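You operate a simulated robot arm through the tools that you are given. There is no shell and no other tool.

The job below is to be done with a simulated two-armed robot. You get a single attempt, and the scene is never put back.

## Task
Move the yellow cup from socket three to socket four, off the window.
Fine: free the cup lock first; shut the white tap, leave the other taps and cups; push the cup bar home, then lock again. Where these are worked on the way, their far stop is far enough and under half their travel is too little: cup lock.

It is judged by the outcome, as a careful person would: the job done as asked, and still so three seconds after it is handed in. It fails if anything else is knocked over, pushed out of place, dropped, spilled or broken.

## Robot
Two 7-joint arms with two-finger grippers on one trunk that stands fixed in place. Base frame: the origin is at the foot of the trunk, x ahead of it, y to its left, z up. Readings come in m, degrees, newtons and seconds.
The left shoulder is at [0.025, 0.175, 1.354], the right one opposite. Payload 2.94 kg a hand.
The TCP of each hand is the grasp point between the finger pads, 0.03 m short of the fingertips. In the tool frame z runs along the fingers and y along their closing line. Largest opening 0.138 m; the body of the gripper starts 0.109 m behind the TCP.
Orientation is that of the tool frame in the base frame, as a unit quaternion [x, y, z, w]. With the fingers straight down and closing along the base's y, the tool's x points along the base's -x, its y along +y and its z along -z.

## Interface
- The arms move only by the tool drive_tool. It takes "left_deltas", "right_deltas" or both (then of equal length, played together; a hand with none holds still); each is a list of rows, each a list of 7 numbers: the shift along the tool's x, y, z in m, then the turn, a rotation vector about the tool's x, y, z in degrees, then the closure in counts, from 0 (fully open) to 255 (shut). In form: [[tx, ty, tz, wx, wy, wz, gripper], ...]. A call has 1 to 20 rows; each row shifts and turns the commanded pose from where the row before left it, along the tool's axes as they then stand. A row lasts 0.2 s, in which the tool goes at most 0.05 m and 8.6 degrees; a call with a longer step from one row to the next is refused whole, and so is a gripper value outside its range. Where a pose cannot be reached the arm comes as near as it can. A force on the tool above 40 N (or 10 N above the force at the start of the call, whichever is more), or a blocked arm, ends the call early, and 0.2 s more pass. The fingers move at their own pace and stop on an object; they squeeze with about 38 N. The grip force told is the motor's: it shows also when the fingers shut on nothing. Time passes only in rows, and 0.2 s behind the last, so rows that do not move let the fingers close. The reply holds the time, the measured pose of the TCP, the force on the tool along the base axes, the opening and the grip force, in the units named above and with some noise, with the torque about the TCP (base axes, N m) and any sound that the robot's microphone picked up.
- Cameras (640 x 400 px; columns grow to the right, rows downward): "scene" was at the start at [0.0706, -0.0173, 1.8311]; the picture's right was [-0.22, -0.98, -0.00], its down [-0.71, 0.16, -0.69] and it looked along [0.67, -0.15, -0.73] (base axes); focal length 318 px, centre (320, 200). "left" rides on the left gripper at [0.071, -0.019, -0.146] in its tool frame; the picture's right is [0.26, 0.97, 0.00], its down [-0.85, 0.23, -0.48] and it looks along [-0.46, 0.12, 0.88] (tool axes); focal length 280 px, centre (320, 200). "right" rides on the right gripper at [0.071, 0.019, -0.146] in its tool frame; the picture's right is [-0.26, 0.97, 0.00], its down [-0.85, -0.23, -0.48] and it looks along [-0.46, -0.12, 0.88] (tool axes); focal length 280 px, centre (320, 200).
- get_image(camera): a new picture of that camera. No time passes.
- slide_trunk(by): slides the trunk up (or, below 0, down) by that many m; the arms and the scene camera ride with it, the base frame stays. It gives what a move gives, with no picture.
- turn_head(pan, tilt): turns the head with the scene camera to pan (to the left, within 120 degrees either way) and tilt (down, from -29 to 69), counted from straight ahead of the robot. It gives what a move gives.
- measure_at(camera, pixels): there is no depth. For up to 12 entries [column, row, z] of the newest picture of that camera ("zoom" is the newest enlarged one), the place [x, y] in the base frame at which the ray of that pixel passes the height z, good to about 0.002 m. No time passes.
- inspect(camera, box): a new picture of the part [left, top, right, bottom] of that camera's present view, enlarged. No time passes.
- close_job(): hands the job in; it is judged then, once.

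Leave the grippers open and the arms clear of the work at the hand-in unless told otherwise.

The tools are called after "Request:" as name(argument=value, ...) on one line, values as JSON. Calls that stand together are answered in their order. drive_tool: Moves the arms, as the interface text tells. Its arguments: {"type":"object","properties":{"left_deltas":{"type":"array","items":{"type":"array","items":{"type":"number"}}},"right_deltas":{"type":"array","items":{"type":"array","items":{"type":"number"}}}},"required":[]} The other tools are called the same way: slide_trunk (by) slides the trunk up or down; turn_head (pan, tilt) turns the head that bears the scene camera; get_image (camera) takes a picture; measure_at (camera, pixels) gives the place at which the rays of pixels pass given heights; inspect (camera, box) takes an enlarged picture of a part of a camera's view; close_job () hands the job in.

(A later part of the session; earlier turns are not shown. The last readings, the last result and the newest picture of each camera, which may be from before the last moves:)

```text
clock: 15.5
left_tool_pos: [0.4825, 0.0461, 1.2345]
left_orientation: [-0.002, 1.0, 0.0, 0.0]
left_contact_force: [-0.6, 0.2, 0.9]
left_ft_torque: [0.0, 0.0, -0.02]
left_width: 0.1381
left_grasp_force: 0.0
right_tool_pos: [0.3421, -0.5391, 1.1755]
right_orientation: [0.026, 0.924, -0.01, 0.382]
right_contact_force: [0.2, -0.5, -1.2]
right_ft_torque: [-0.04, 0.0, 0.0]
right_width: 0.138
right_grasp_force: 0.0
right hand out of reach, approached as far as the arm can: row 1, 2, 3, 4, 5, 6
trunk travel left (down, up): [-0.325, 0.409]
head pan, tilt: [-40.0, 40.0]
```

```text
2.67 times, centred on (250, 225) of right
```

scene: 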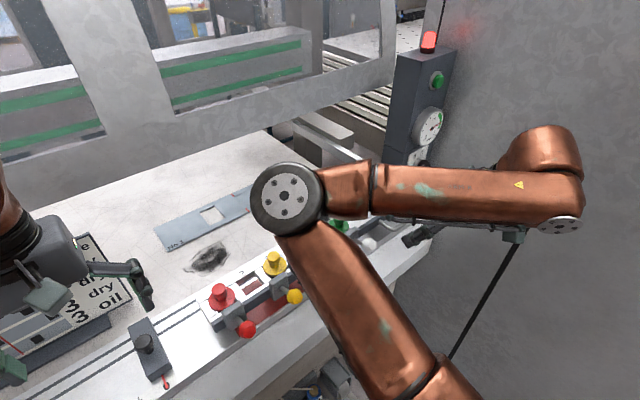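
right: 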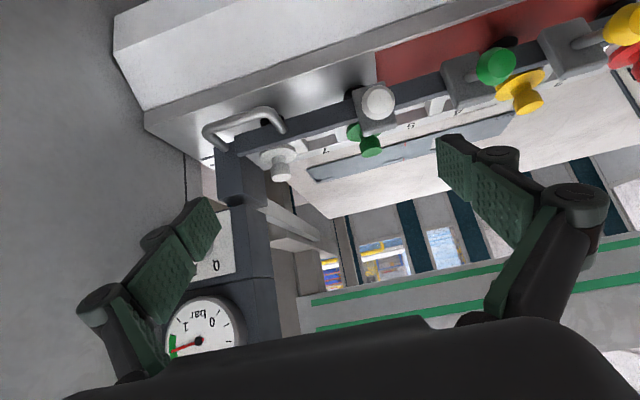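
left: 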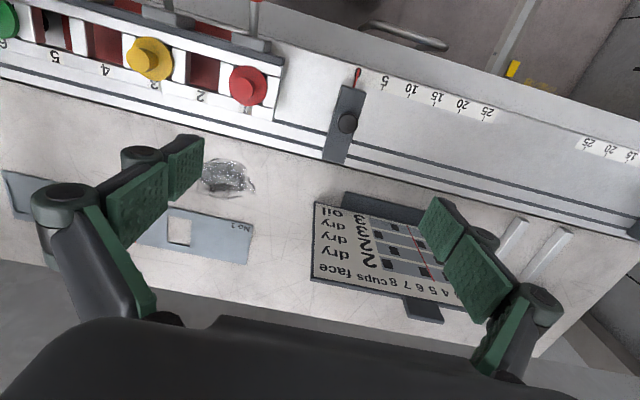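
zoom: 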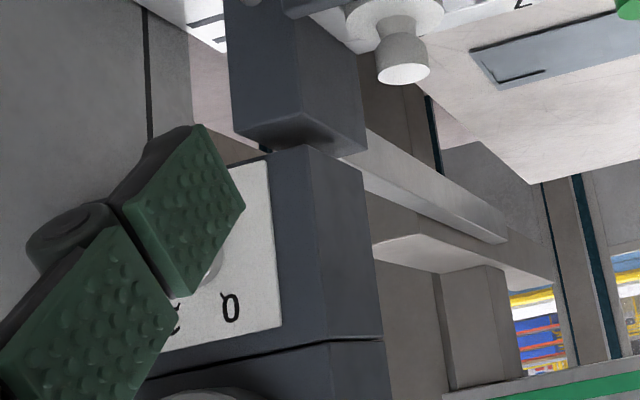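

I can't identify the lock from here. There is also a red bar with a ball lever under the bed's front edge, plus some stickers. I'll tilt the head down and zoom there.

Request:
turn_head(pan=10, tilt=65)

Request:
get_image(camera="scene")

Request:
inspect(camera="scene", box=[160, 170, 400, 320])

```text
clock: 16.7
left_tool_pos: [0.4819, 0.0469, 1.2339]
left_orientation: [-0.001, 1.0, -0.001, 0.001]
left_contact_force: [0.0, 0.0, 0.0]
left_ft_torque: [-0.03, 0.02, 0.0]
left_width: 0.1382
left_grasp_force: 0.2
right_tool_pos: [0.3423, -0.5385, 1.1759]
right_orientation: [0.026, 0.924, -0.01, 0.382]
right_contact_force: [0.3, -0.3, 0.9]
right_ft_torque: [0.01, 0.01, 0.0]
right_width: 0.1378
right_grasp_force: 0.1
trunk travel left (down, up): [-0.325, 0.409]
head pan, tilt: [10.0, 65.0]
```

```text
taken
```

scene: 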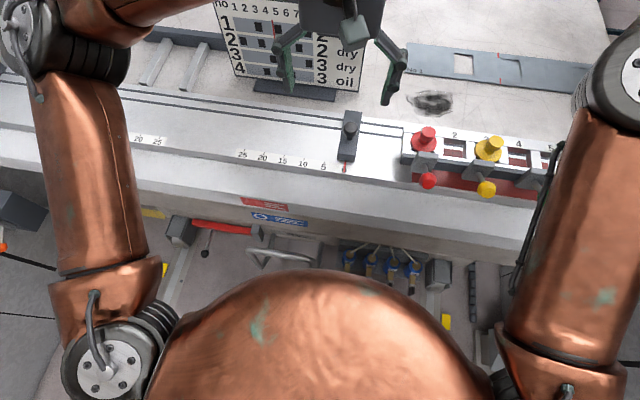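

```text
2.67 times, centred on (280, 245) of scene
```

zoom: 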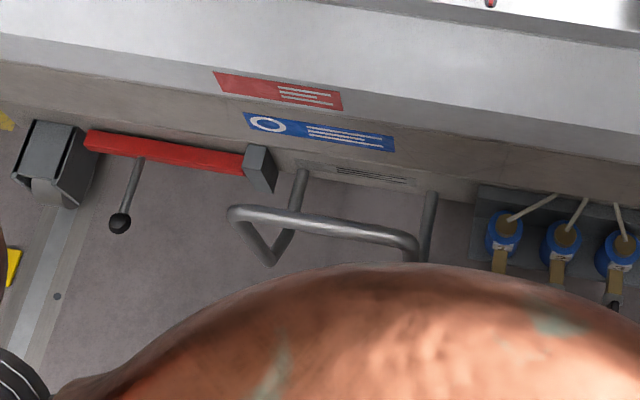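

Those items are low on the machine front and not obviously relevant. Next I'll raise the right hand, level the pitch back to straight down, and move near the post for a close look at the 0/1 knob.

Request:
drive_tool(right_deltas=[[-0.0221, 0, -0.0221, -2.2, 0, -2.3, 0], [-0.0221, 0, -0.0221, 0, 0, 0, 0], [-0.0221, 0, -0.0221, 0, 0, 0, 0], [-0.0221, 0, -0.0221, 0, 0, 0, 0], [0, 0, 0, 0, 7.5, 0, 0], [0, 0, 0, 0, 7.5, 0, 0], [0, 0, 0, 0, 7.5, 0, 0], [0, 0, 0, 0, 7.5, 0, 0], [0, 0, 0, 0, 7.5, 0, 0], [0, 0, 0, 0, 7.5, 0, 0]])

Request:
drive_tool(right_deltas=[[-0.018, -0.02, 0, 0, 0, 0, 0], [-0.018, -0.02, 0, 0, 0, 0, 0], [-0.018, -0.02, 0, 0, 0, 0, 0], [-0.018, -0.02, 0, 0, 0, 0, 0], [-0.018, -0.02, 0, 0, 0, 0, 0]])

Request:
get_image(camera="right")

```text
clock: 18.9
left_tool_pos: [0.4827, 0.0467, 1.2323]
left_orientation: [-0.001, 1.0, 0.0, 0.0]
left_contact_force: [0.2, 0.1, -1.6]
left_ft_torque: [-0.01, 0.01, -0.02]
left_width: 0.138
left_grasp_force: 0.0
right_tool_pos: [0.3435, -0.5392, 1.302]
right_orientation: [0.001, 1.0, 0.0, -0.003]
right_contact_force: [1.2, -0.2, 0.1]
right_ft_torque: [0.01, 0.01, 0.0]
right_width: 0.138
right_grasp_force: 0.1
trunk travel left (down, up): [-0.325, 0.409]
head pan, tilt: [10.0, 65.0]
```

```text
clock: 20.1
left_tool_pos: [0.4828, 0.0462, 1.2337]
left_orientation: [-0.001, 1.0, 0.0, 0.0]
left_contact_force: [0.0, -0.6, 0.4]
left_ft_torque: [0.07, 0.01, 0.03]
left_width: 0.1382
left_grasp_force: 0.1
right_tool_pos: [0.4328, -0.6387, 1.3034]
right_orientation: [0.0, 1.0, 0.0, -0.001]
right_contact_force: [-0.6, 0.1, 0.7]
right_ft_torque: [0.04, 0.04, -0.02]
right_width: 0.138
right_grasp_force: 0.1
trunk travel left (down, up): [-0.325, 0.409]
head pan, tilt: [10.0, 65.0]
```

```text
taken
```

right: 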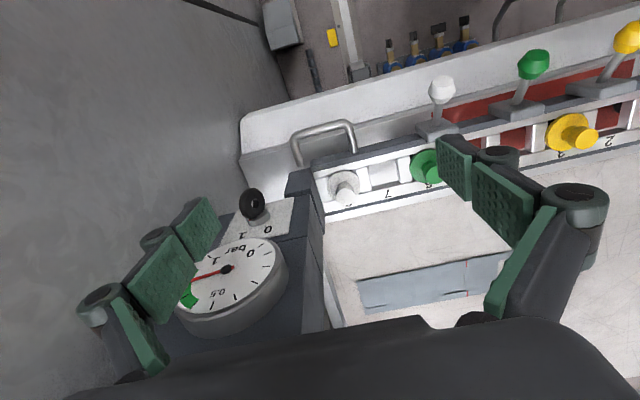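

The knob is now clear at (253,205). I'll zoom on it, and on the bar and tap levers.

Request:
inspect(camera="right", box=[220, 170, 320, 250])

Request:
inspect(camera="right", box=[270, 110, 390, 220])

Request:
inspect(camera="right", box=[380, 30, 640, 190])

Request:
turn_head(pan=-45, tilt=45)

Request:
get_image(camera="scene")

```text
5.00 times, centred on (270, 210) of right
```

zoom: 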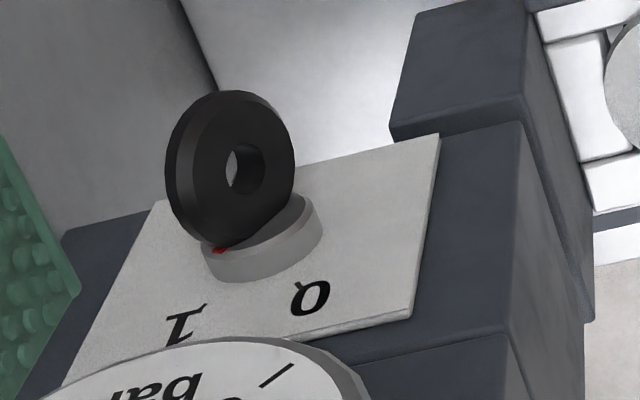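

```text
3.64 times, centred on (330, 165) of right
```

zoom: 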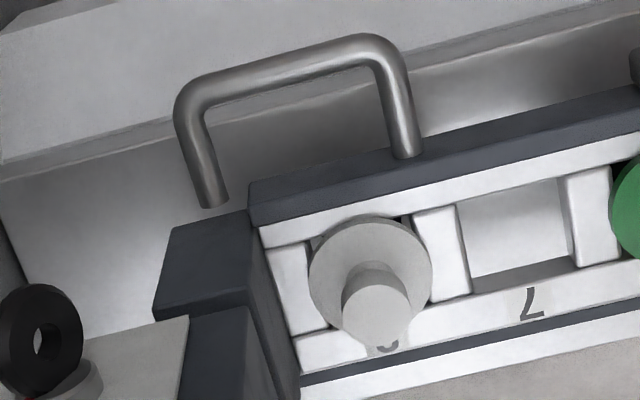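

```text
2.46 times, centred on (510, 110) of right
```

zoom: 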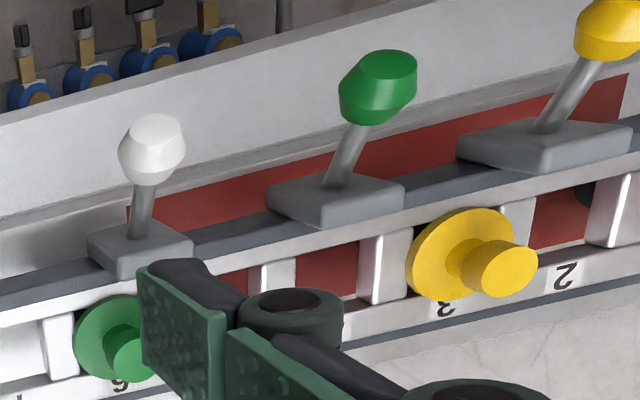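

```text
clock: 21.3
left_tool_pos: [0.4816, 0.0481, 1.2347]
left_orientation: [-0.001, 1.0, 0.0, 0.001]
left_contact_force: [-0.2, -0.4, -0.4]
left_ft_torque: [0.0, 0.02, -0.01]
left_width: 0.138
left_grasp_force: 0.1
right_tool_pos: [0.4321, -0.6388, 1.3047]
right_orientation: [0.0, 1.0, 0.0, -0.001]
right_contact_force: [-0.9, -0.3, -0.6]
right_ft_torque: [0.02, 0.02, 0.02]
right_width: 0.1378
right_grasp_force: 0.0
trunk travel left (down, up): [-0.325, 0.409]
head pan, tilt: [-45.0, 45.0]
```

```text
taken
```

scene: 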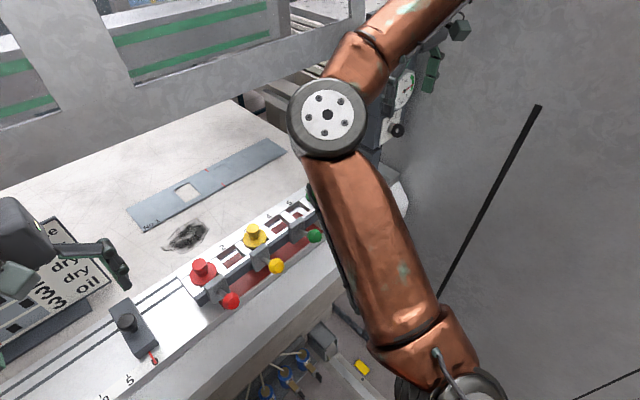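

The knob looks like a key: a ring-shaped bow standing on a round boss, with a red mark pointing at "1". A key lock at the end of the cup bar fits "cup lock". I'll zoom on it from the scene camera too, and triangulate it.

Request:
inspect(camera="scene", box=[365, 60, 445, 160])

Request:
measure_at(camera="right", pixels=[[252, 205, 1.1], [252, 205, 1.2], [263, 216, 1.1], [263, 216, 1.2], [294, 197, 1.1], [294, 197, 1.2], [288, 233, 1.1], [288, 233, 1.2], [227, 269, 1.2], [227, 269, 1.3]])

Request:
measure_at(camera="scene", pixels=[[397, 130, 1.1], [397, 130, 1.2], [405, 89, 1.2], [405, 89, 1.3]])

```text
4.00 times, centred on (405, 110) of scene
```

zoom: 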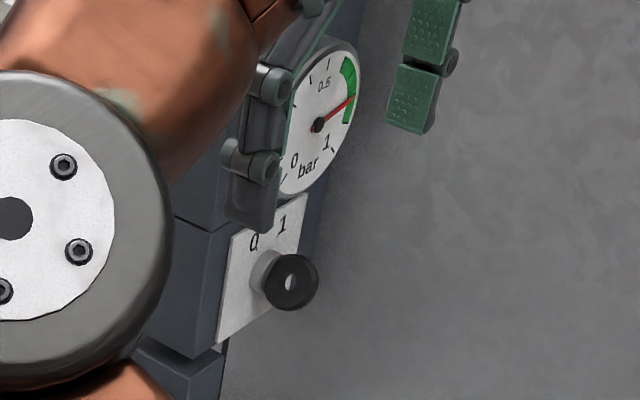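

```text
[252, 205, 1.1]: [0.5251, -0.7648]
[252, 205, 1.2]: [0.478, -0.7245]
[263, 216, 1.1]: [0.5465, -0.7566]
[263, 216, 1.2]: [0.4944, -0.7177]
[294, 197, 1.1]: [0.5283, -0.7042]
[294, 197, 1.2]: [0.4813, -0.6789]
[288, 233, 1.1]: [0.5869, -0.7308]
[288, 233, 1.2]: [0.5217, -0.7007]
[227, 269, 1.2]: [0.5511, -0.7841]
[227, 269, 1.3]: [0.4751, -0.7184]
```

```text
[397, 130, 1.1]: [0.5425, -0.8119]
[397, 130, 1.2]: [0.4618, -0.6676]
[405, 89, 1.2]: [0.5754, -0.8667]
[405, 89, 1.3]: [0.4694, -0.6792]
```

The key's ring is near (0.50,-0.744,1.15), on a vertical plate at x≈0.535 facing the robot. Its red mark points at "1" on the upper right, with "0" on the upper left. Now I'll use the left camera for a look at the bar's left end and the bed heights.

Request:
get_image(camera="left")

Request:
inspect(camera="scene", box=[170, 190, 340, 320])

```text
taken
```

left: 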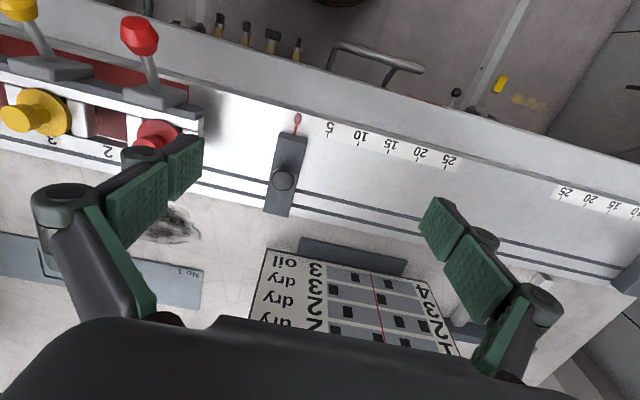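

```text
3.08 times, centred on (255, 255) of scene
```

zoom: 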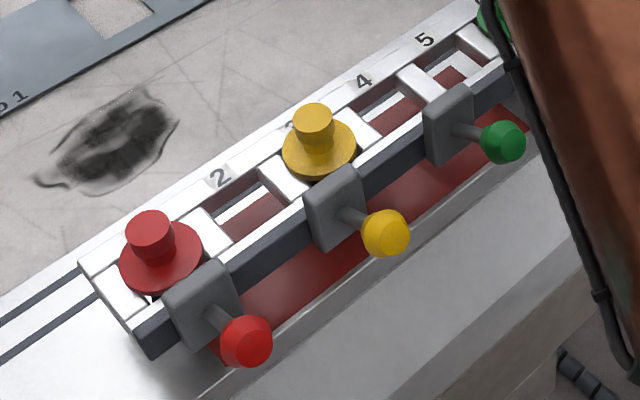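

I'll refine the key's position with enlarged views from two cameras, and also find where the right-hand wall is from its black slit, with ends at scene (441,293) and (540,106).

Request:
measure_at(camera="scene", pixels=[[441, 293, 0.5], [441, 293, 0.8], [441, 293, 1.0], [540, 106, 1.0], [540, 106, 1.2], [540, 106, 1.4]])

Request:
measure_at(camera="right", pixels=[[257, 24, 0.5], [257, 24, 0.8], [257, 24, 1.0], [241, 120, 0.95], [241, 120, 1.0], [244, 180, 0.95], [244, 180, 1.0]])

Request:
inspect(camera="scene", box=[380, 100, 430, 150])

```text
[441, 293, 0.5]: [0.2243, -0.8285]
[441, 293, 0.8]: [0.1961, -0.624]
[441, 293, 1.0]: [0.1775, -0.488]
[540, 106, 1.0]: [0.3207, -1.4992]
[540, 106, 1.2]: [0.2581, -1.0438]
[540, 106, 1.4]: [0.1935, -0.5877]
```

```text
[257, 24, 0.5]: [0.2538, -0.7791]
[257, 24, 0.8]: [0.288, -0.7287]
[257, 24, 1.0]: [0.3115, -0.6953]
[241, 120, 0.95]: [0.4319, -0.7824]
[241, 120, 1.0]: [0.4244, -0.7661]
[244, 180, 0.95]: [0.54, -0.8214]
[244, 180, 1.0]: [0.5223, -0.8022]
```

```text
8.00 times, centred on (405, 125) of scene
```

zoom: 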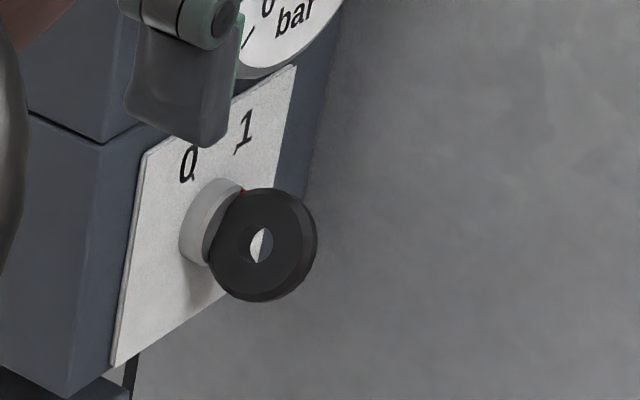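

The wall is near y≈-0.83, about 0.085 m from the key. I'll measure the ring centre in both enlarged views: (262,245) in this zoom, then the right camera zoom.

Request:
measure_at(camera="zoom", pixels=[[262, 245, 1.1], [262, 245, 1.15], [262, 245, 1.2], [212, 222, 1.1], [212, 222, 1.15], [245, 132, 1.15], [245, 132, 1.2], [189, 163, 1.15], [189, 163, 1.2], [115, 362, 1.05], [115, 362, 1.1]])

Request:
inspect(camera="right", box=[225, 180, 305, 240])

```text
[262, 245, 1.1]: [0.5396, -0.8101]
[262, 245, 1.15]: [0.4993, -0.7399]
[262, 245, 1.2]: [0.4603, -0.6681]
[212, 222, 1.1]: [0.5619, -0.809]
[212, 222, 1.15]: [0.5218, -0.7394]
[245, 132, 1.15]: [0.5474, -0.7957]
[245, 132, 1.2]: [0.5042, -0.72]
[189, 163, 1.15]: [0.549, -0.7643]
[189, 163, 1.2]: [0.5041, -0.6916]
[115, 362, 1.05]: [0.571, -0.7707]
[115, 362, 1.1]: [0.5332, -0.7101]
```

```text
6.67 times, centred on (265, 210) of right
```

zoom: 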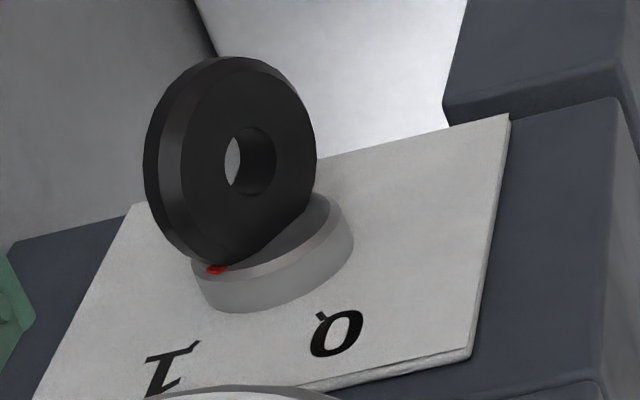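

I'll measure the ring's middle at (235,162), the boss at (272,255), the red dot at (216,269) and the plate corners in this zoom.

Request:
measure_at(camera="zoom", pixels=[[235, 162, 1.1], [235, 162, 1.15], [235, 162, 1.2], [272, 250, 1.1], [272, 250, 1.15], [216, 269, 1.1], [216, 269, 1.15], [508, 115, 1.1], [508, 115, 1.05], [470, 352, 1.15], [470, 352, 1.2], [335, 335, 1.2]])

```text
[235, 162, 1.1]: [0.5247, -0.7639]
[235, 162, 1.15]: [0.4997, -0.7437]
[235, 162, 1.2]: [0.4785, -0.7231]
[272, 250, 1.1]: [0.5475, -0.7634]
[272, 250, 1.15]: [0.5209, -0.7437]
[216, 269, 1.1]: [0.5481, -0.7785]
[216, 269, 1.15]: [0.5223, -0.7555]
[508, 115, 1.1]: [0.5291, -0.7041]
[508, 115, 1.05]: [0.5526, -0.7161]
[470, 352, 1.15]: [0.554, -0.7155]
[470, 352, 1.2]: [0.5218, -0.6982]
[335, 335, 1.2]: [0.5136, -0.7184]
```

Both views agree: the ring centre is at (0.4995,-0.743,1.150), radius ≈0.019, and the axis runs along x. "1" is about 35° right of up and "0" about 30° left of up. The key needs a forward-pointing tool. I'll back the right hand off and pitch it to horizontal in steps, part-closing the fingers.

Request:
drive_tool(right_deltas=[[0.02, 0, 0.01, 0, 0, 0, 60], [0.02, 0, 0.01, 0, 0, 0, 120], [0.02, 0, 0.01, 0, 0, 0, 150], [0.02, 0, 0.01, 0, 0, 0, 150], [0.01, 0, 0.01, 0, 0, 0, 150], [0, 0, 0, 0, -8, 0, 150], [0, 0, 0, 0, -8, 0, 150], [0, 0, 0, 0, -8, 0, 150], [0, 0, 0, 0, -8, 0, 150], [0, 0, 0, 0, -8, 0, 150]])

```text
clock: 23.5
left_tool_pos: [0.4822, 0.047, 1.2341]
left_orientation: [-0.001, 1.0, 0.0, 0.001]
left_contact_force: [-0.7, 0.4, 0.0]
left_ft_torque: [-0.01, -0.02, 0.0]
left_width: 0.1381
left_grasp_force: 0.1
right_tool_pos: [0.3424, -0.6389, 1.2534]
right_orientation: [0.0, 0.939, -0.001, 0.343]
right_contact_force: [-0.6, -0.2, -0.7]
right_ft_torque: [0.03, -0.01, -0.04]
right_width: 0.0569
right_grasp_force: 0.1
trunk travel left (down, up): [-0.325, 0.409]
head pan, tilt: [-45.0, 45.0]
```

Pitch is about 40° now and reachable. I'll continue to 90° with rows of 8°.

Request:
drive_tool(right_deltas=[[0, 0, 0, 0, -8, 0, 150], [0, 0, 0, 0, -8, 0, 150], [0, 0, 0, 0, -8, 0, 150], [0, 0, 0, 0, -8, 0, 150], [0, 0, 0, 0, -8, 0, 150], [0, 0, 0, 0, -8, 0, 150], [0, 0, 0, 0, -2, 0, 150]])

Request:
get_image(camera="scene")

```text
clock: 25.1
left_tool_pos: [0.4826, 0.0461, 1.2337]
left_orientation: [-0.001, 1.0, 0.0, 0.0]
left_contact_force: [0.5, 0.3, 0.1]
left_ft_torque: [-0.01, 0.02, -0.03]
left_width: 0.1382
left_grasp_force: 0.0
right_tool_pos: [0.3436, -0.6383, 1.2524]
right_orientation: [-0.001, 0.708, 0.0, 0.707]
right_contact_force: [0.8, -0.6, -0.4]
right_ft_torque: [0.0, -0.01, 0.0]
right_width: 0.0572
right_grasp_force: 0.0
trunk travel left (down, up): [-0.325, 0.409]
head pan, tilt: [-45.0, 45.0]
```

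```text
taken
```

scene: 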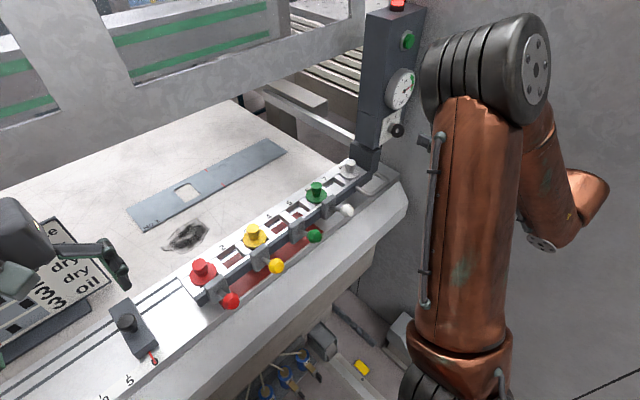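

The horizontal pose is reachable, and the arm now leaves the whole bar visible. I'll zoom on the bar from the scene camera.

Request:
inspect(camera="scene", box=[270, 130, 430, 260])

Request:
inspect(camera="scene", box=[330, 60, 430, 210])

Request:
get_image(camera="right")

```text
3.08 times, centred on (350, 195) of scene
```

zoom: 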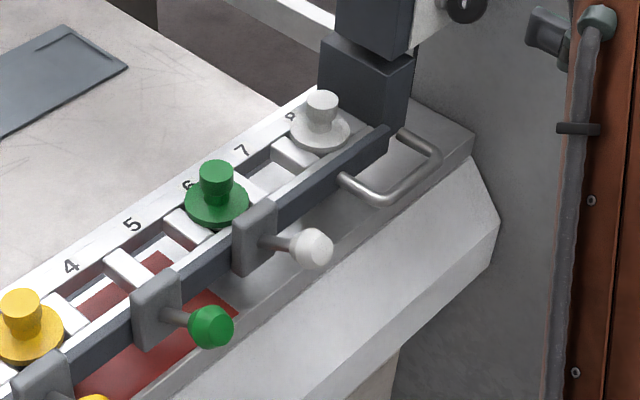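

```text
2.67 times, centred on (380, 135) of scene
```

zoom: 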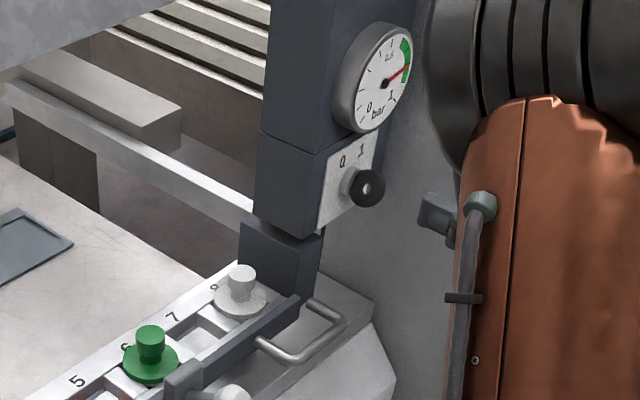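

```text
taken
```

right: 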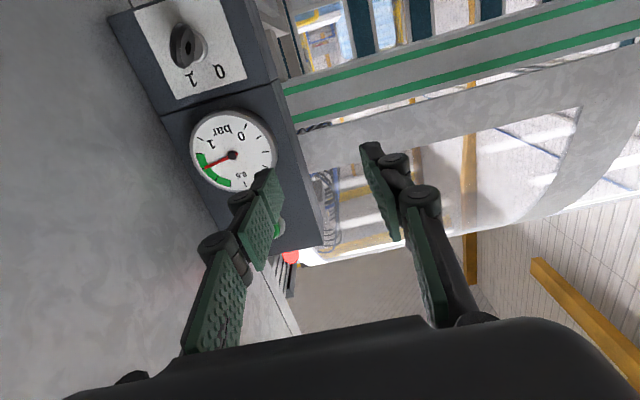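

The key is seen face-on, with its ring edge pointing at "1" at (205,72) in the upside-down picture. Now I'll move the right hand to y=-0.7435, z=1.15 while staying back at x≈0.344, and roll +33° so the fingers straddle the ring.

Request:
drive_tool(right_deltas=[[0.0205, -0.021, 0, 0, 0, 0, 150], [0.0205, -0.021, 0, 0, 0, 0, 150], [0.0205, -0.021, 0, 0, 0, 0, 150], [0.0205, -0.021, 0, 0, 0, 0, 150], [0.0205, -0.021, 0, 0, 0, 0, 150], [0, 0, 0, 0, 0, 8.25, 150], [0, 0, 0, 0, 0, 8.25, 150], [0, 0, 0, 0, 0, 8.25, 150], [0, 0, 0, 0, 0, 8.25, 150]])

Request:
get_image(camera="right")

Request:
get_image(camera="scene")

```text
clock: 27.1
left_tool_pos: [0.4815, 0.0461, 1.2332]
left_orientation: [0.0, 1.0, -0.001, 0.001]
left_contact_force: [0.0, -0.3, -1.2]
left_ft_torque: [-0.02, -0.02, 0.0]
left_width: 0.1379
left_grasp_force: 0.1
right_tool_pos: [0.3421, -0.7451, 1.1496]
right_orientation: [0.202, 0.678, 0.202, 0.677]
right_contact_force: [-0.2, 0.6, 0.3]
right_ft_torque: [-0.01, 0.02, -0.01]
right_width: 0.057
right_grasp_force: 0.1
trunk travel left (down, up): [-0.325, 0.409]
head pan, tilt: [-45.0, 45.0]
```

```text
taken
```

right: 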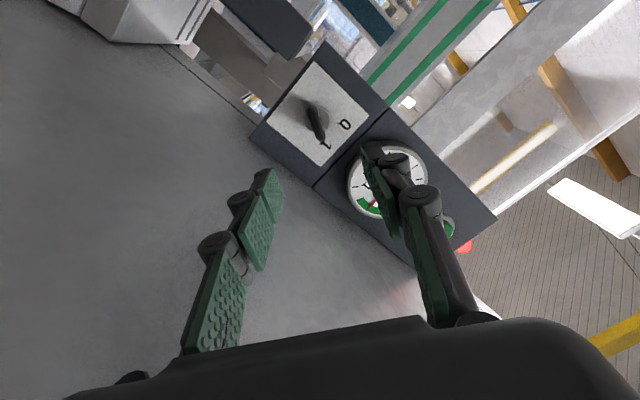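

```text
taken
```

scene: 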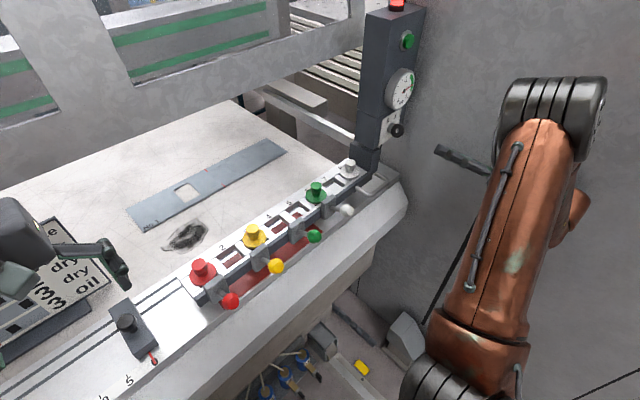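

Reached. I'll zoom on the key to check its angle against the fingers.

Request:
inspect(camera="right", box=[260, 50, 390, 180])

```text
3.08 times, centred on (325, 115) of right
```

zoom: 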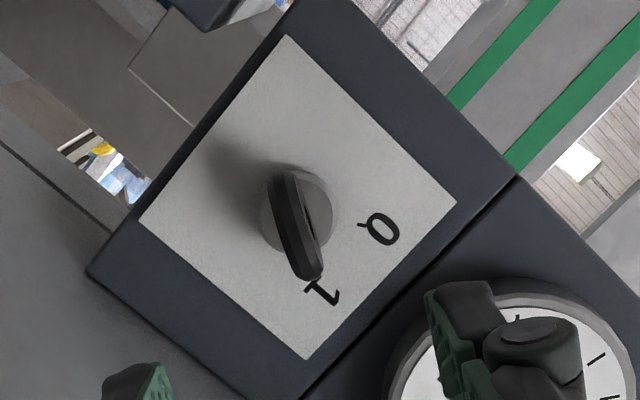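

The ring lies in line with the tool's x axis within about 2°. I'll advance 0.10 m toward the key and check alignment before the last bit.

Request:
drive_tool(right_deltas=[[0, 0, 0.02, 0, 0, 0, 150], [0, 0, 0.02, 0, 0, 0, 150], [0, 0, 0.02, 0, 0, 0, 150], [0, 0, 0.02, 0, 0, 0, 150], [0, 0, 0.02, 0, 0, 0, 150]])

Request:
get_image(camera="right")

Request:
inspect(camera="scene", box=[370, 90, 470, 180])

```text
clock: 28.3
left_tool_pos: [0.4827, 0.0476, 1.2331]
left_orientation: [-0.001, 1.0, 0.0, 0.0]
left_contact_force: [-0.9, 0.2, 0.5]
left_ft_torque: [-0.02, 0.02, 0.01]
left_width: 0.138
left_grasp_force: 0.1
right_tool_pos: [0.4421, -0.7455, 1.149]
right_orientation: [0.201, 0.678, 0.2, 0.678]
right_contact_force: [-0.1, -1.1, 0.6]
right_ft_torque: [0.0, -0.02, 0.0]
right_width: 0.0566
right_grasp_force: 0.1
trunk travel left (down, up): [-0.325, 0.409]
head pan, tilt: [-45.0, 45.0]
```

```text
taken
```

right: 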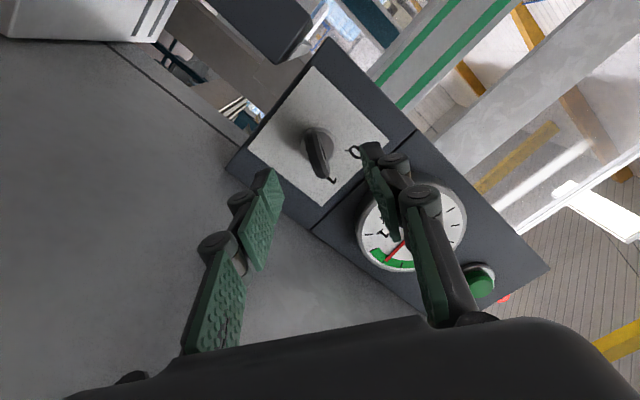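

```text
4.44 times, centred on (420, 135) of scene
```

zoom: 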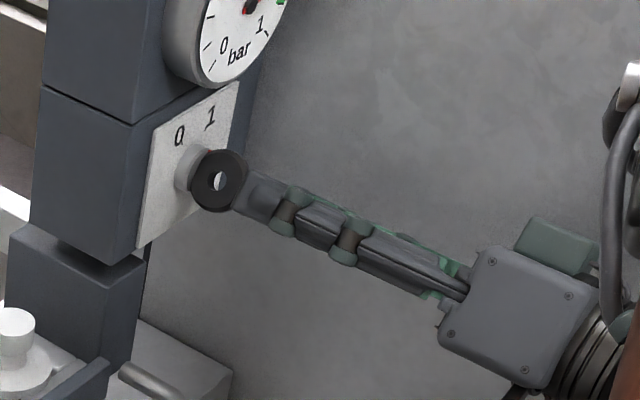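

The ring sits midway between the fingertips. I'll advance 0.043 m to TCP x≈0.485 and close on the ring.

Request:
drive_tool(right_deltas=[[0, 0, 0.015, 0, 0, 0, 150], [0, 0, 0.015, 0, 0, 0, 150], [0, 0, 0.013, 0, 0, 0, 150], [0, 0, 0, 0, 0, 0, 150]])

Request:
inspect(camera="scene", box=[370, 90, 470, 180])

```text
clock: 29.3
left_tool_pos: [0.4825, 0.0464, 1.2338]
left_orientation: [0.001, 1.0, 0.0, 0.001]
left_contact_force: [-0.6, 0.2, 0.2]
left_ft_torque: [0.03, -0.01, 0.03]
left_width: 0.1381
left_grasp_force: 0.0
right_tool_pos: [0.4868, -0.7445, 1.1493]
right_orientation: [0.202, 0.679, 0.2, 0.677]
right_contact_force: [-0.1, -0.6, 0.2]
right_ft_torque: [0.02, 0.02, -0.02]
right_width: 0.0568
right_grasp_force: 0.2
trunk travel left (down, up): [-0.325, 0.409]
head pan, tilt: [-45.0, 45.0]
```

```text
4.44 times, centred on (420, 135) of scene
```

zoom: 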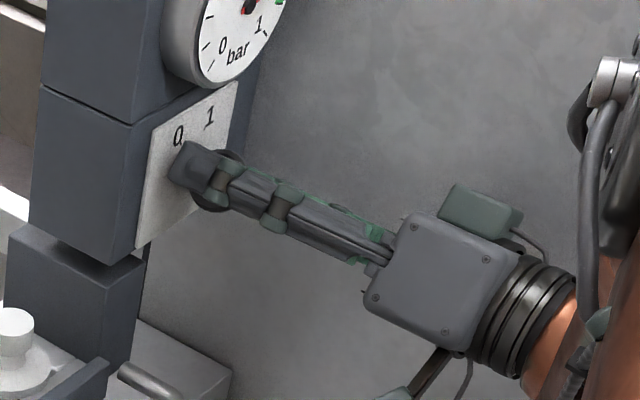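

No contact force, and the fingers straddle the ring. Closing now.

Request:
drive_tool(right_deltas=[[0, 0, 0, 0, 0, 0, 200], [0, 0, 0, 0, 0, 0, 255], [0, 0, 0, 0, 0, 0, 255], [0, 0, 0, 0, 0, 0, 255], [0, 0, 0, 0, 0, 0, 255]])

```text
clock: 30.5
left_tool_pos: [0.4836, 0.0452, 1.2323]
left_orientation: [0.0, 1.0, 0.001, 0.0]
left_contact_force: [0.0, -0.1, 0.1]
left_ft_torque: [0.01, -0.01, 0.01]
left_width: 0.138
left_grasp_force: 0.2
right_tool_pos: [0.4879, -0.7457, 1.1476]
right_orientation: [0.202, 0.679, 0.2, 0.677]
right_contact_force: [2.2, -5.9, -1.7]
right_ft_torque: [-0.8, 0.01, -0.17]
right_width: 0.0103
right_grasp_force: 37.9
trunk travel left (down, up): [-0.325, 0.409]
head pan, tilt: [-45.0, 45.0]
```

I've gripped the ring at width 0.0103. Now I'll turn about the tool's z by -8° twice, toward "0", and watch force, torque and picture.

Request:
drive_tool(right_deltas=[[0, 0, 0, 0, 0, -6, 255], [0, 0, 0, 0, 0, -6, 255]])

Request:
inspect(camera="scene", box=[370, 90, 470, 180])

```text
clock: 31.1
left_tool_pos: [0.4842, 0.0452, 1.233]
left_orientation: [-0.001, 1.0, 0.001, 0.001]
left_contact_force: [0.1, -0.5, -0.4]
left_ft_torque: [0.01, -0.01, -0.02]
left_width: 0.138
left_grasp_force: 0.1
right_tool_pos: [0.4874, -0.7447, 1.1473]
right_orientation: [0.13, 0.696, 0.128, 0.695]
right_contact_force: [6.3, -10.6, 1.9]
right_ft_torque: [0.01, 0.32, -0.13]
right_width: 0.0095
right_grasp_force: 37.3
trunk travel left (down, up): [-0.325, 0.409]
head pan, tilt: [-45.0, 45.0]
```

```text
4.44 times, centred on (420, 135) of scene
```

zoom: 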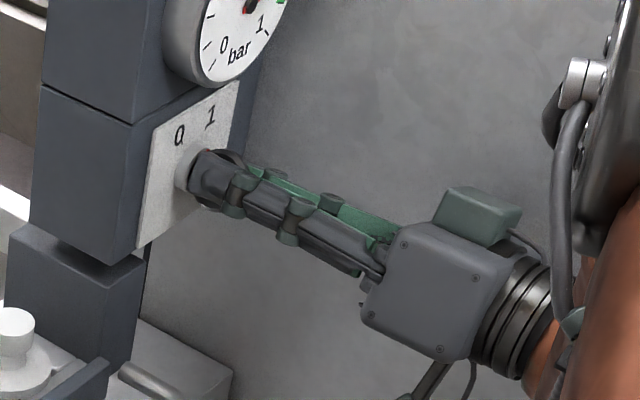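

Torque is near zero with a small side force. I'll continue turning with a slight sideways easing of about -1.5 mm in y.

Request:
drive_tool(right_deltas=[[0, -0.001, 0, 0, 0, -8, 255], [0, -0.0005, 0, 0, 0, -8, 255]])

Request:
inspect(camera="scene", box=[380, 95, 450, 165])

Request:
inspect(camera="right", box=[220, 50, 420, 230])

```text
clock: 31.7
left_tool_pos: [0.4837, 0.047, 1.2334]
left_orientation: [-0.001, 1.0, -0.001, 0.0]
left_contact_force: [-0.3, -0.3, 1.2]
left_ft_torque: [0.02, -0.01, 0.02]
left_width: 0.1379
left_grasp_force: 0.1
right_tool_pos: [0.4879, -0.7439, 1.1487]
right_orientation: [0.029, 0.707, 0.03, 0.706]
right_contact_force: [8.3, -1.4, -2.2]
right_ft_torque: [-0.01, -0.79, -0.06]
right_width: 0.0095
right_grasp_force: 37.1
trunk travel left (down, up): [-0.325, 0.409]
head pan, tilt: [-45.0, 45.0]
```

```text
5.71 times, centred on (415, 130) of scene
```

zoom: 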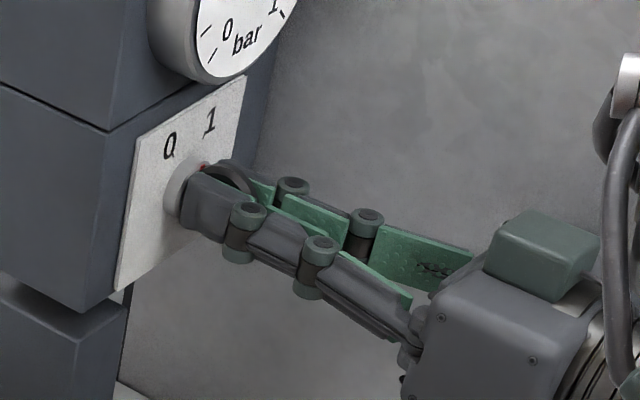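

```text
2.22 times, centred on (320, 140) of right
```

zoom: 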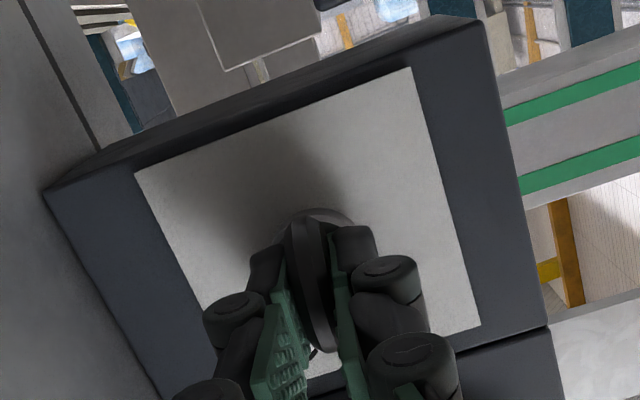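

The red mark on the boss now points straight up, so the key is turning. I'll continue with four more rows of -8°.

Request:
drive_tool(right_deltas=[[0, 0, 0, 0, 0, -8, 255], [0, 0, 0, 0, 0, -8, 255], [0, 0, 0, 0, 0, -8, 255], [0, 0, 0, 0, 0, -8, 255]])

Request:
inspect(camera="scene", box=[380, 95, 450, 165])

Request:
get_image(camera="scene")

```text
clock: 32.7
left_tool_pos: [0.4852, 0.0477, 1.2319]
left_orientation: [-0.002, 1.0, 0.001, -0.001]
left_contact_force: [0.7, 0.7, 0.4]
left_ft_torque: [0.0, -0.02, 0.0]
left_width: 0.1381
left_grasp_force: 0.0
right_tool_pos: [0.488, -0.7451, 1.1483]
right_orientation: [-0.167, 0.689, -0.164, 0.686]
right_contact_force: [12.1, 9.8, -4.9]
right_ft_torque: [0.0, 0.29, 0.21]
right_width: 0.0098
right_grasp_force: 37.3
trunk travel left (down, up): [-0.325, 0.409]
head pan, tilt: [-45.0, 45.0]
```

```text
5.71 times, centred on (415, 130) of scene
```

zoom: 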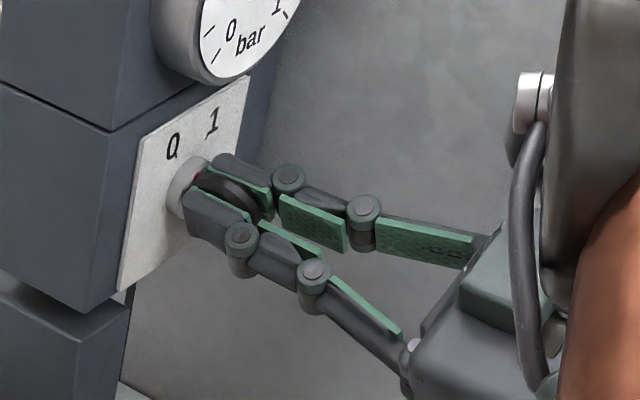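

```text
taken
```

scene: 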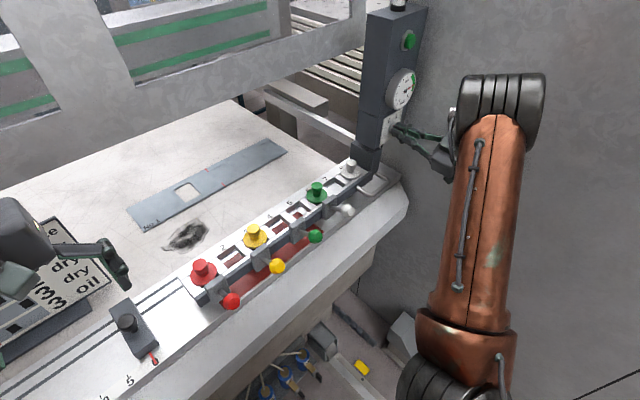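

The lamp on the post seems to have changed. I'll zoom on the lamp and gauge to see what this key does.

Request:
inspect(camera="scene", box=[350, 0, 450, 130])

Request:
inspect(camera="scene", box=[180, 140, 410, 320])

```text
3.08 times, centred on (400, 65) of scene
```

zoom: 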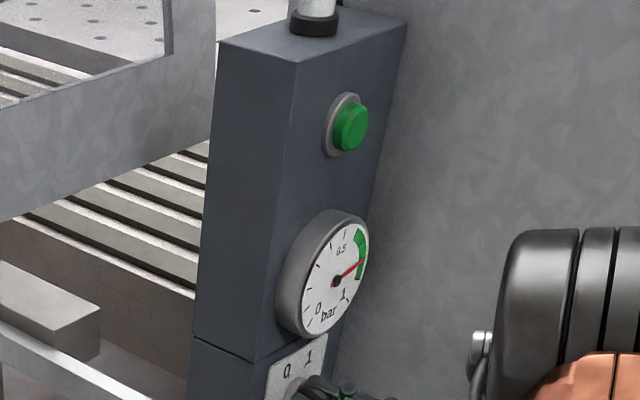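

```text
2.22 times, centred on (295, 230) of scene
```

zoom: 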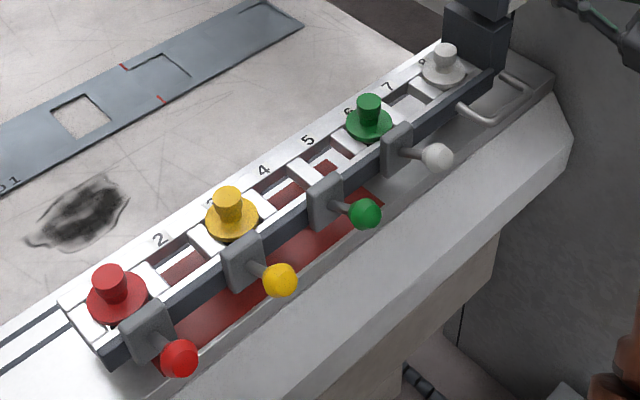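

The lamp went out and the gauge is unchanged, so this key isn't the vacuum switch. It behaves like the lock. I'll turn on in small steps to the far stop, watching the torque.

Request:
drive_tool(right_deltas=[[0, 0, 0, 0, 0, -4, 255], [0, 0, 0, 0, 0, -4, 255]])

Request:
inspect(camera="right", box=[220, 50, 420, 230])

```text
clock: 33.3
left_tool_pos: [0.4845, 0.0471, 1.2325]
left_orientation: [-0.001, 1.0, 0.0, 0.0]
left_contact_force: [0.4, -0.6, 0.1]
left_ft_torque: [-0.03, 0.01, 0.01]
left_width: 0.138
left_grasp_force: 0.1
right_tool_pos: [0.4874, -0.7424, 1.1481]
right_orientation: [-0.213, 0.675, -0.212, 0.673]
right_contact_force: [13.9, 12.0, -7.4]
right_ft_torque: [1.08, -0.13, 0.44]
right_width: 0.0111
right_grasp_force: 38.1
trunk travel left (down, up): [-0.325, 0.409]
head pan, tilt: [-45.0, 45.0]
```

```text
2.22 times, centred on (320, 140) of right
```

zoom: 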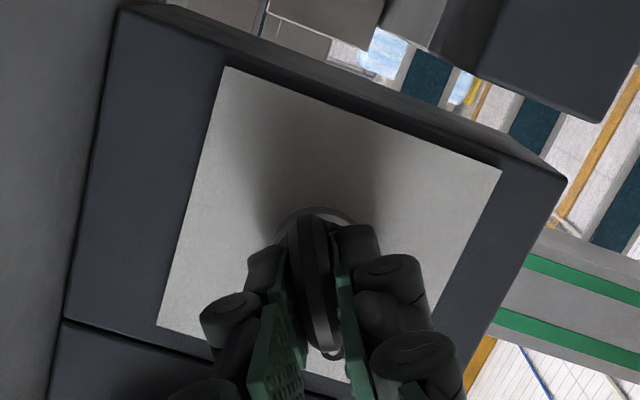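

Torque rises to 1.08 N·m at about -35°, so the key is at its far stop on "0". I'll ease back 3°, open the fingers and draw straight back.

Request:
drive_tool(right_deltas=[[0, 0, 0, 0, 0, 3, 255], [0, 0, 0, 0, 0, 0, 150], [0, 0, 0, 0, 0, 0, 150], [0, 0, 0, 0, 0, 0, 150], [0, 0, 0, 0, 0, 0, 150], [0, 0, -0.02, 0, 0, 0, 150], [0, 0, -0.02, 0, 0, 0, 150], [0, 0, -0.02, 0, 0, 0, 150], [0, 0, -0.02, 0, 0, 0, 150], [0, 0, -0.02, 0, 0, 0, 150], [0, 0, -0.02, 0, 0, 0, 150]])

Request:
get_image(camera="scene")

Request:
inspect(camera="scene", box=[330, 0, 430, 210])

Request:
inspect(camera="scene", box=[380, 100, 430, 150])

```text
clock: 35.7
left_tool_pos: [0.4814, 0.0471, 1.234]
left_orientation: [0.0, 1.0, 0.0, 0.001]
left_contact_force: [-0.6, -0.5, 0.4]
left_ft_torque: [0.0, 0.01, 0.0]
left_width: 0.1382
left_grasp_force: 0.0
right_tool_pos: [0.3646, -0.7476, 1.1474]
right_orientation: [-0.195, 0.68, -0.196, 0.679]
right_contact_force: [0.0, -0.7, -0.3]
right_ft_torque: [0.02, 0.01, 0.02]
right_width: 0.0567
right_grasp_force: 0.1
trunk travel left (down, up): [-0.325, 0.409]
head pan, tilt: [-45.0, 45.0]
```

```text
taken
```

scene: 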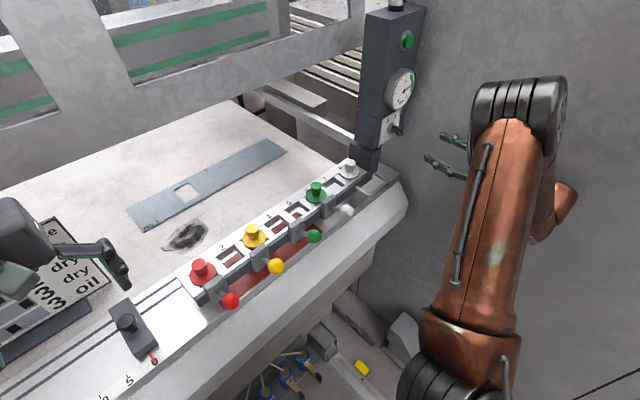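

```text
1.90 times, centred on (380, 105) of scene
```

zoom: 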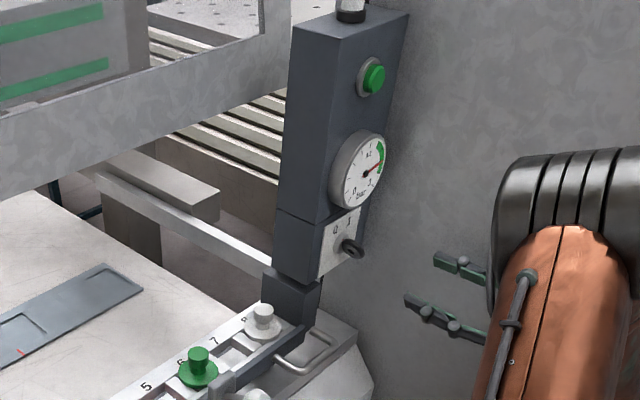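

```text
8.00 times, centred on (405, 125) of scene
```

zoom: 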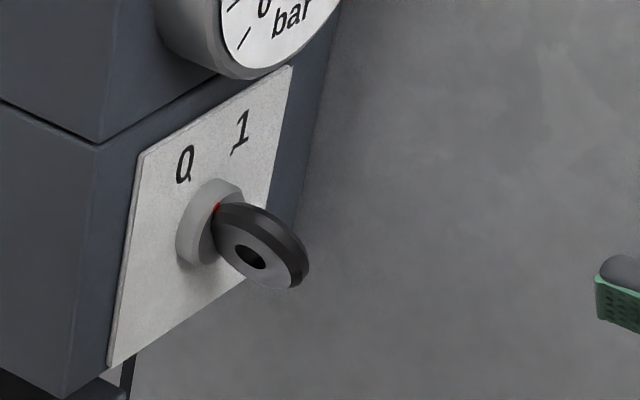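

The red mark now points at "0" and the lamp is out, so the lock is free. The bar itself hasn't visibly moved. Next I'll bring the right hand left and pitch it to look horizontally at the bar's right end, to learn how the bar is guided and whether it is off its home.

Request:
drive_tool(right_deltas=[[0, 0, 0, 0, 0, 8, 150], [0, 0, 0, 0, 0, 8, 150], [0, 0, 0, 0, 0, 8, 150], [0, 0, 0, 0, 0, 8, 150], [0.0, 0.03, 0, 0, 0, 0, 150], [0.0, 0.03, 0, 0, 0, 0, 150], [0.0, 0.03, 0, 0, 0, 0, 150], [0.0, 0.03, 0, 0, 0, 0, 150], [0, 0.02, 0, 0, 7.5, 0, 150], [0, 0, 0, 0, 7.5, 0, 150], [0, 0, 0, 0, 7.5, 0, 150], [0, 0, 0, 0, 7.5, 0, 150]])

Request:
get_image(camera="right")

```text
clock: 38.3
left_tool_pos: [0.4832, 0.0476, 1.2336]
left_orientation: [-0.001, 1.0, 0.001, 0.0]
left_contact_force: [0.0, 0.1, -0.5]
left_ft_torque: [0.01, 0.03, 0.03]
left_width: 0.138
left_grasp_force: 0.0
right_tool_pos: [0.3668, -0.6038, 1.1483]
right_orientation: [0.0, 0.867, 0.0, 0.498]
right_contact_force: [0.2, 0.4, 0.6]
right_ft_torque: [-0.02, 0.03, -0.01]
right_width: 0.0567
right_grasp_force: 0.1
trunk travel left (down, up): [-0.325, 0.409]
head pan, tilt: [-45.0, 45.0]
```

```text
taken
```

right: 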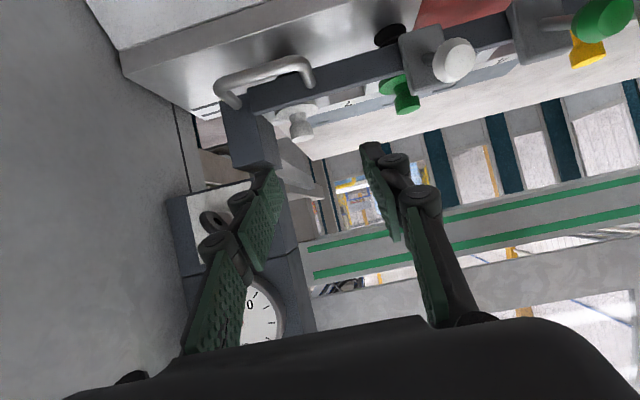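

Let me zoom into the bar end and block here.

Request:
inspect(camera="right", box=[170, 40, 330, 200])

Request:
inspect(camera="right", box=[360, 0, 640, 130])

```text
2.50 times, centred on (250, 120) of right
```

zoom: 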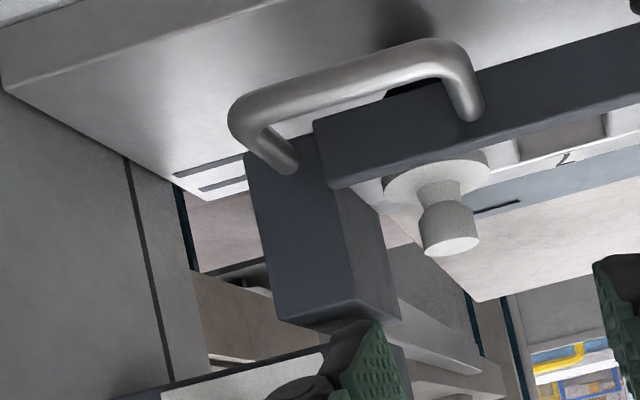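

```text
2.29 times, centred on (500, 65) of right
```

zoom: 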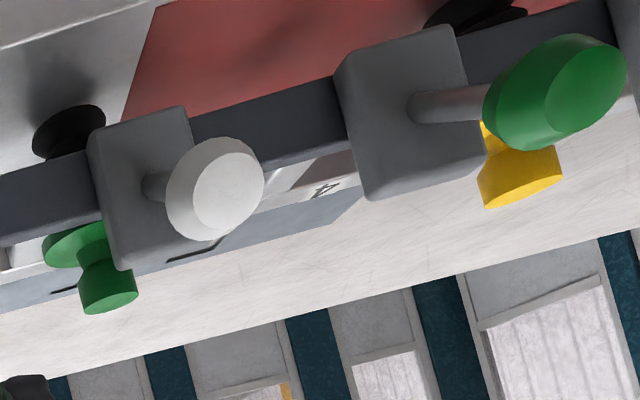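

Now to triangulate the white tap (ball, stem root, body) with zooms from both cameras.

Request:
inspect(camera="scene", box=[300, 170, 370, 240])

```text
5.71 times, centred on (335, 205) of scene
```

zoom: 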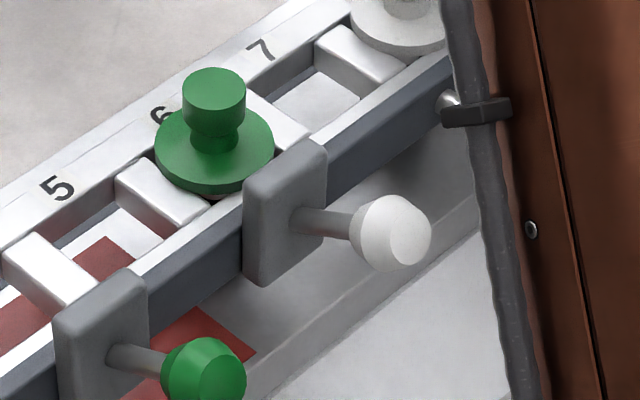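

Request:
measure_at(camera="zoom", pixels=[[390, 233, 1.0], [390, 233, 1.05], [390, 233, 1.1], [300, 217, 1.0], [300, 217, 1.05], [300, 217, 1.1], [205, 372, 1.05], [112, 355, 1.05], [214, 85, 1.05], [214, 85, 1.1], [214, 150, 1.05], [310, 90, 1.0]])

Request:
inspect(camera="right", box=[370, 20, 490, 120])

```text
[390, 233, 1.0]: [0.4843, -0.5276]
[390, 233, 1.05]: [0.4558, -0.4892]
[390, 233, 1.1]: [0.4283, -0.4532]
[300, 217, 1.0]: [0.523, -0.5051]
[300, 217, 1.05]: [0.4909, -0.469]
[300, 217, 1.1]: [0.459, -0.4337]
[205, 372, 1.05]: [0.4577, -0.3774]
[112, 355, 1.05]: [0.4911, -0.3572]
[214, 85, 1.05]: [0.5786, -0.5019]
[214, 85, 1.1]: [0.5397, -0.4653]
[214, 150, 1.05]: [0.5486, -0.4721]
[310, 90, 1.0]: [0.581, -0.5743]
```

```text
4.00 times, centred on (430, 70) of right
```

zoom: 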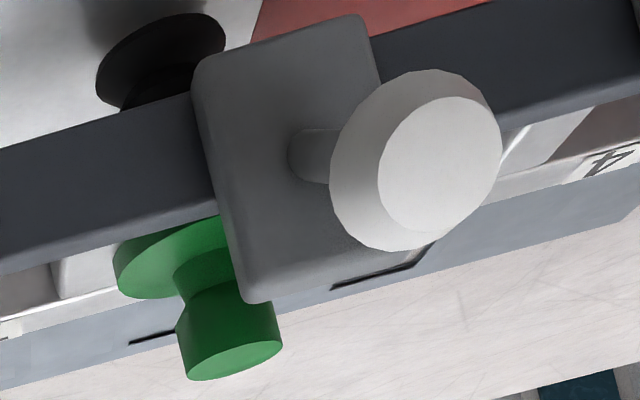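

Request:
measure_at(camera="zoom", pixels=[[415, 160, 1.0], [415, 160, 1.05], [415, 160, 1.1], [305, 155, 1.0], [305, 155, 1.05], [305, 155, 1.1]])

```text
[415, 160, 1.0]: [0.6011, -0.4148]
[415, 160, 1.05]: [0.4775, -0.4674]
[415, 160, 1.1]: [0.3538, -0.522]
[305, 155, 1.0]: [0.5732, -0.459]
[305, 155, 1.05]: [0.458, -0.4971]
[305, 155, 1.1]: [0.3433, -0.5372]
```

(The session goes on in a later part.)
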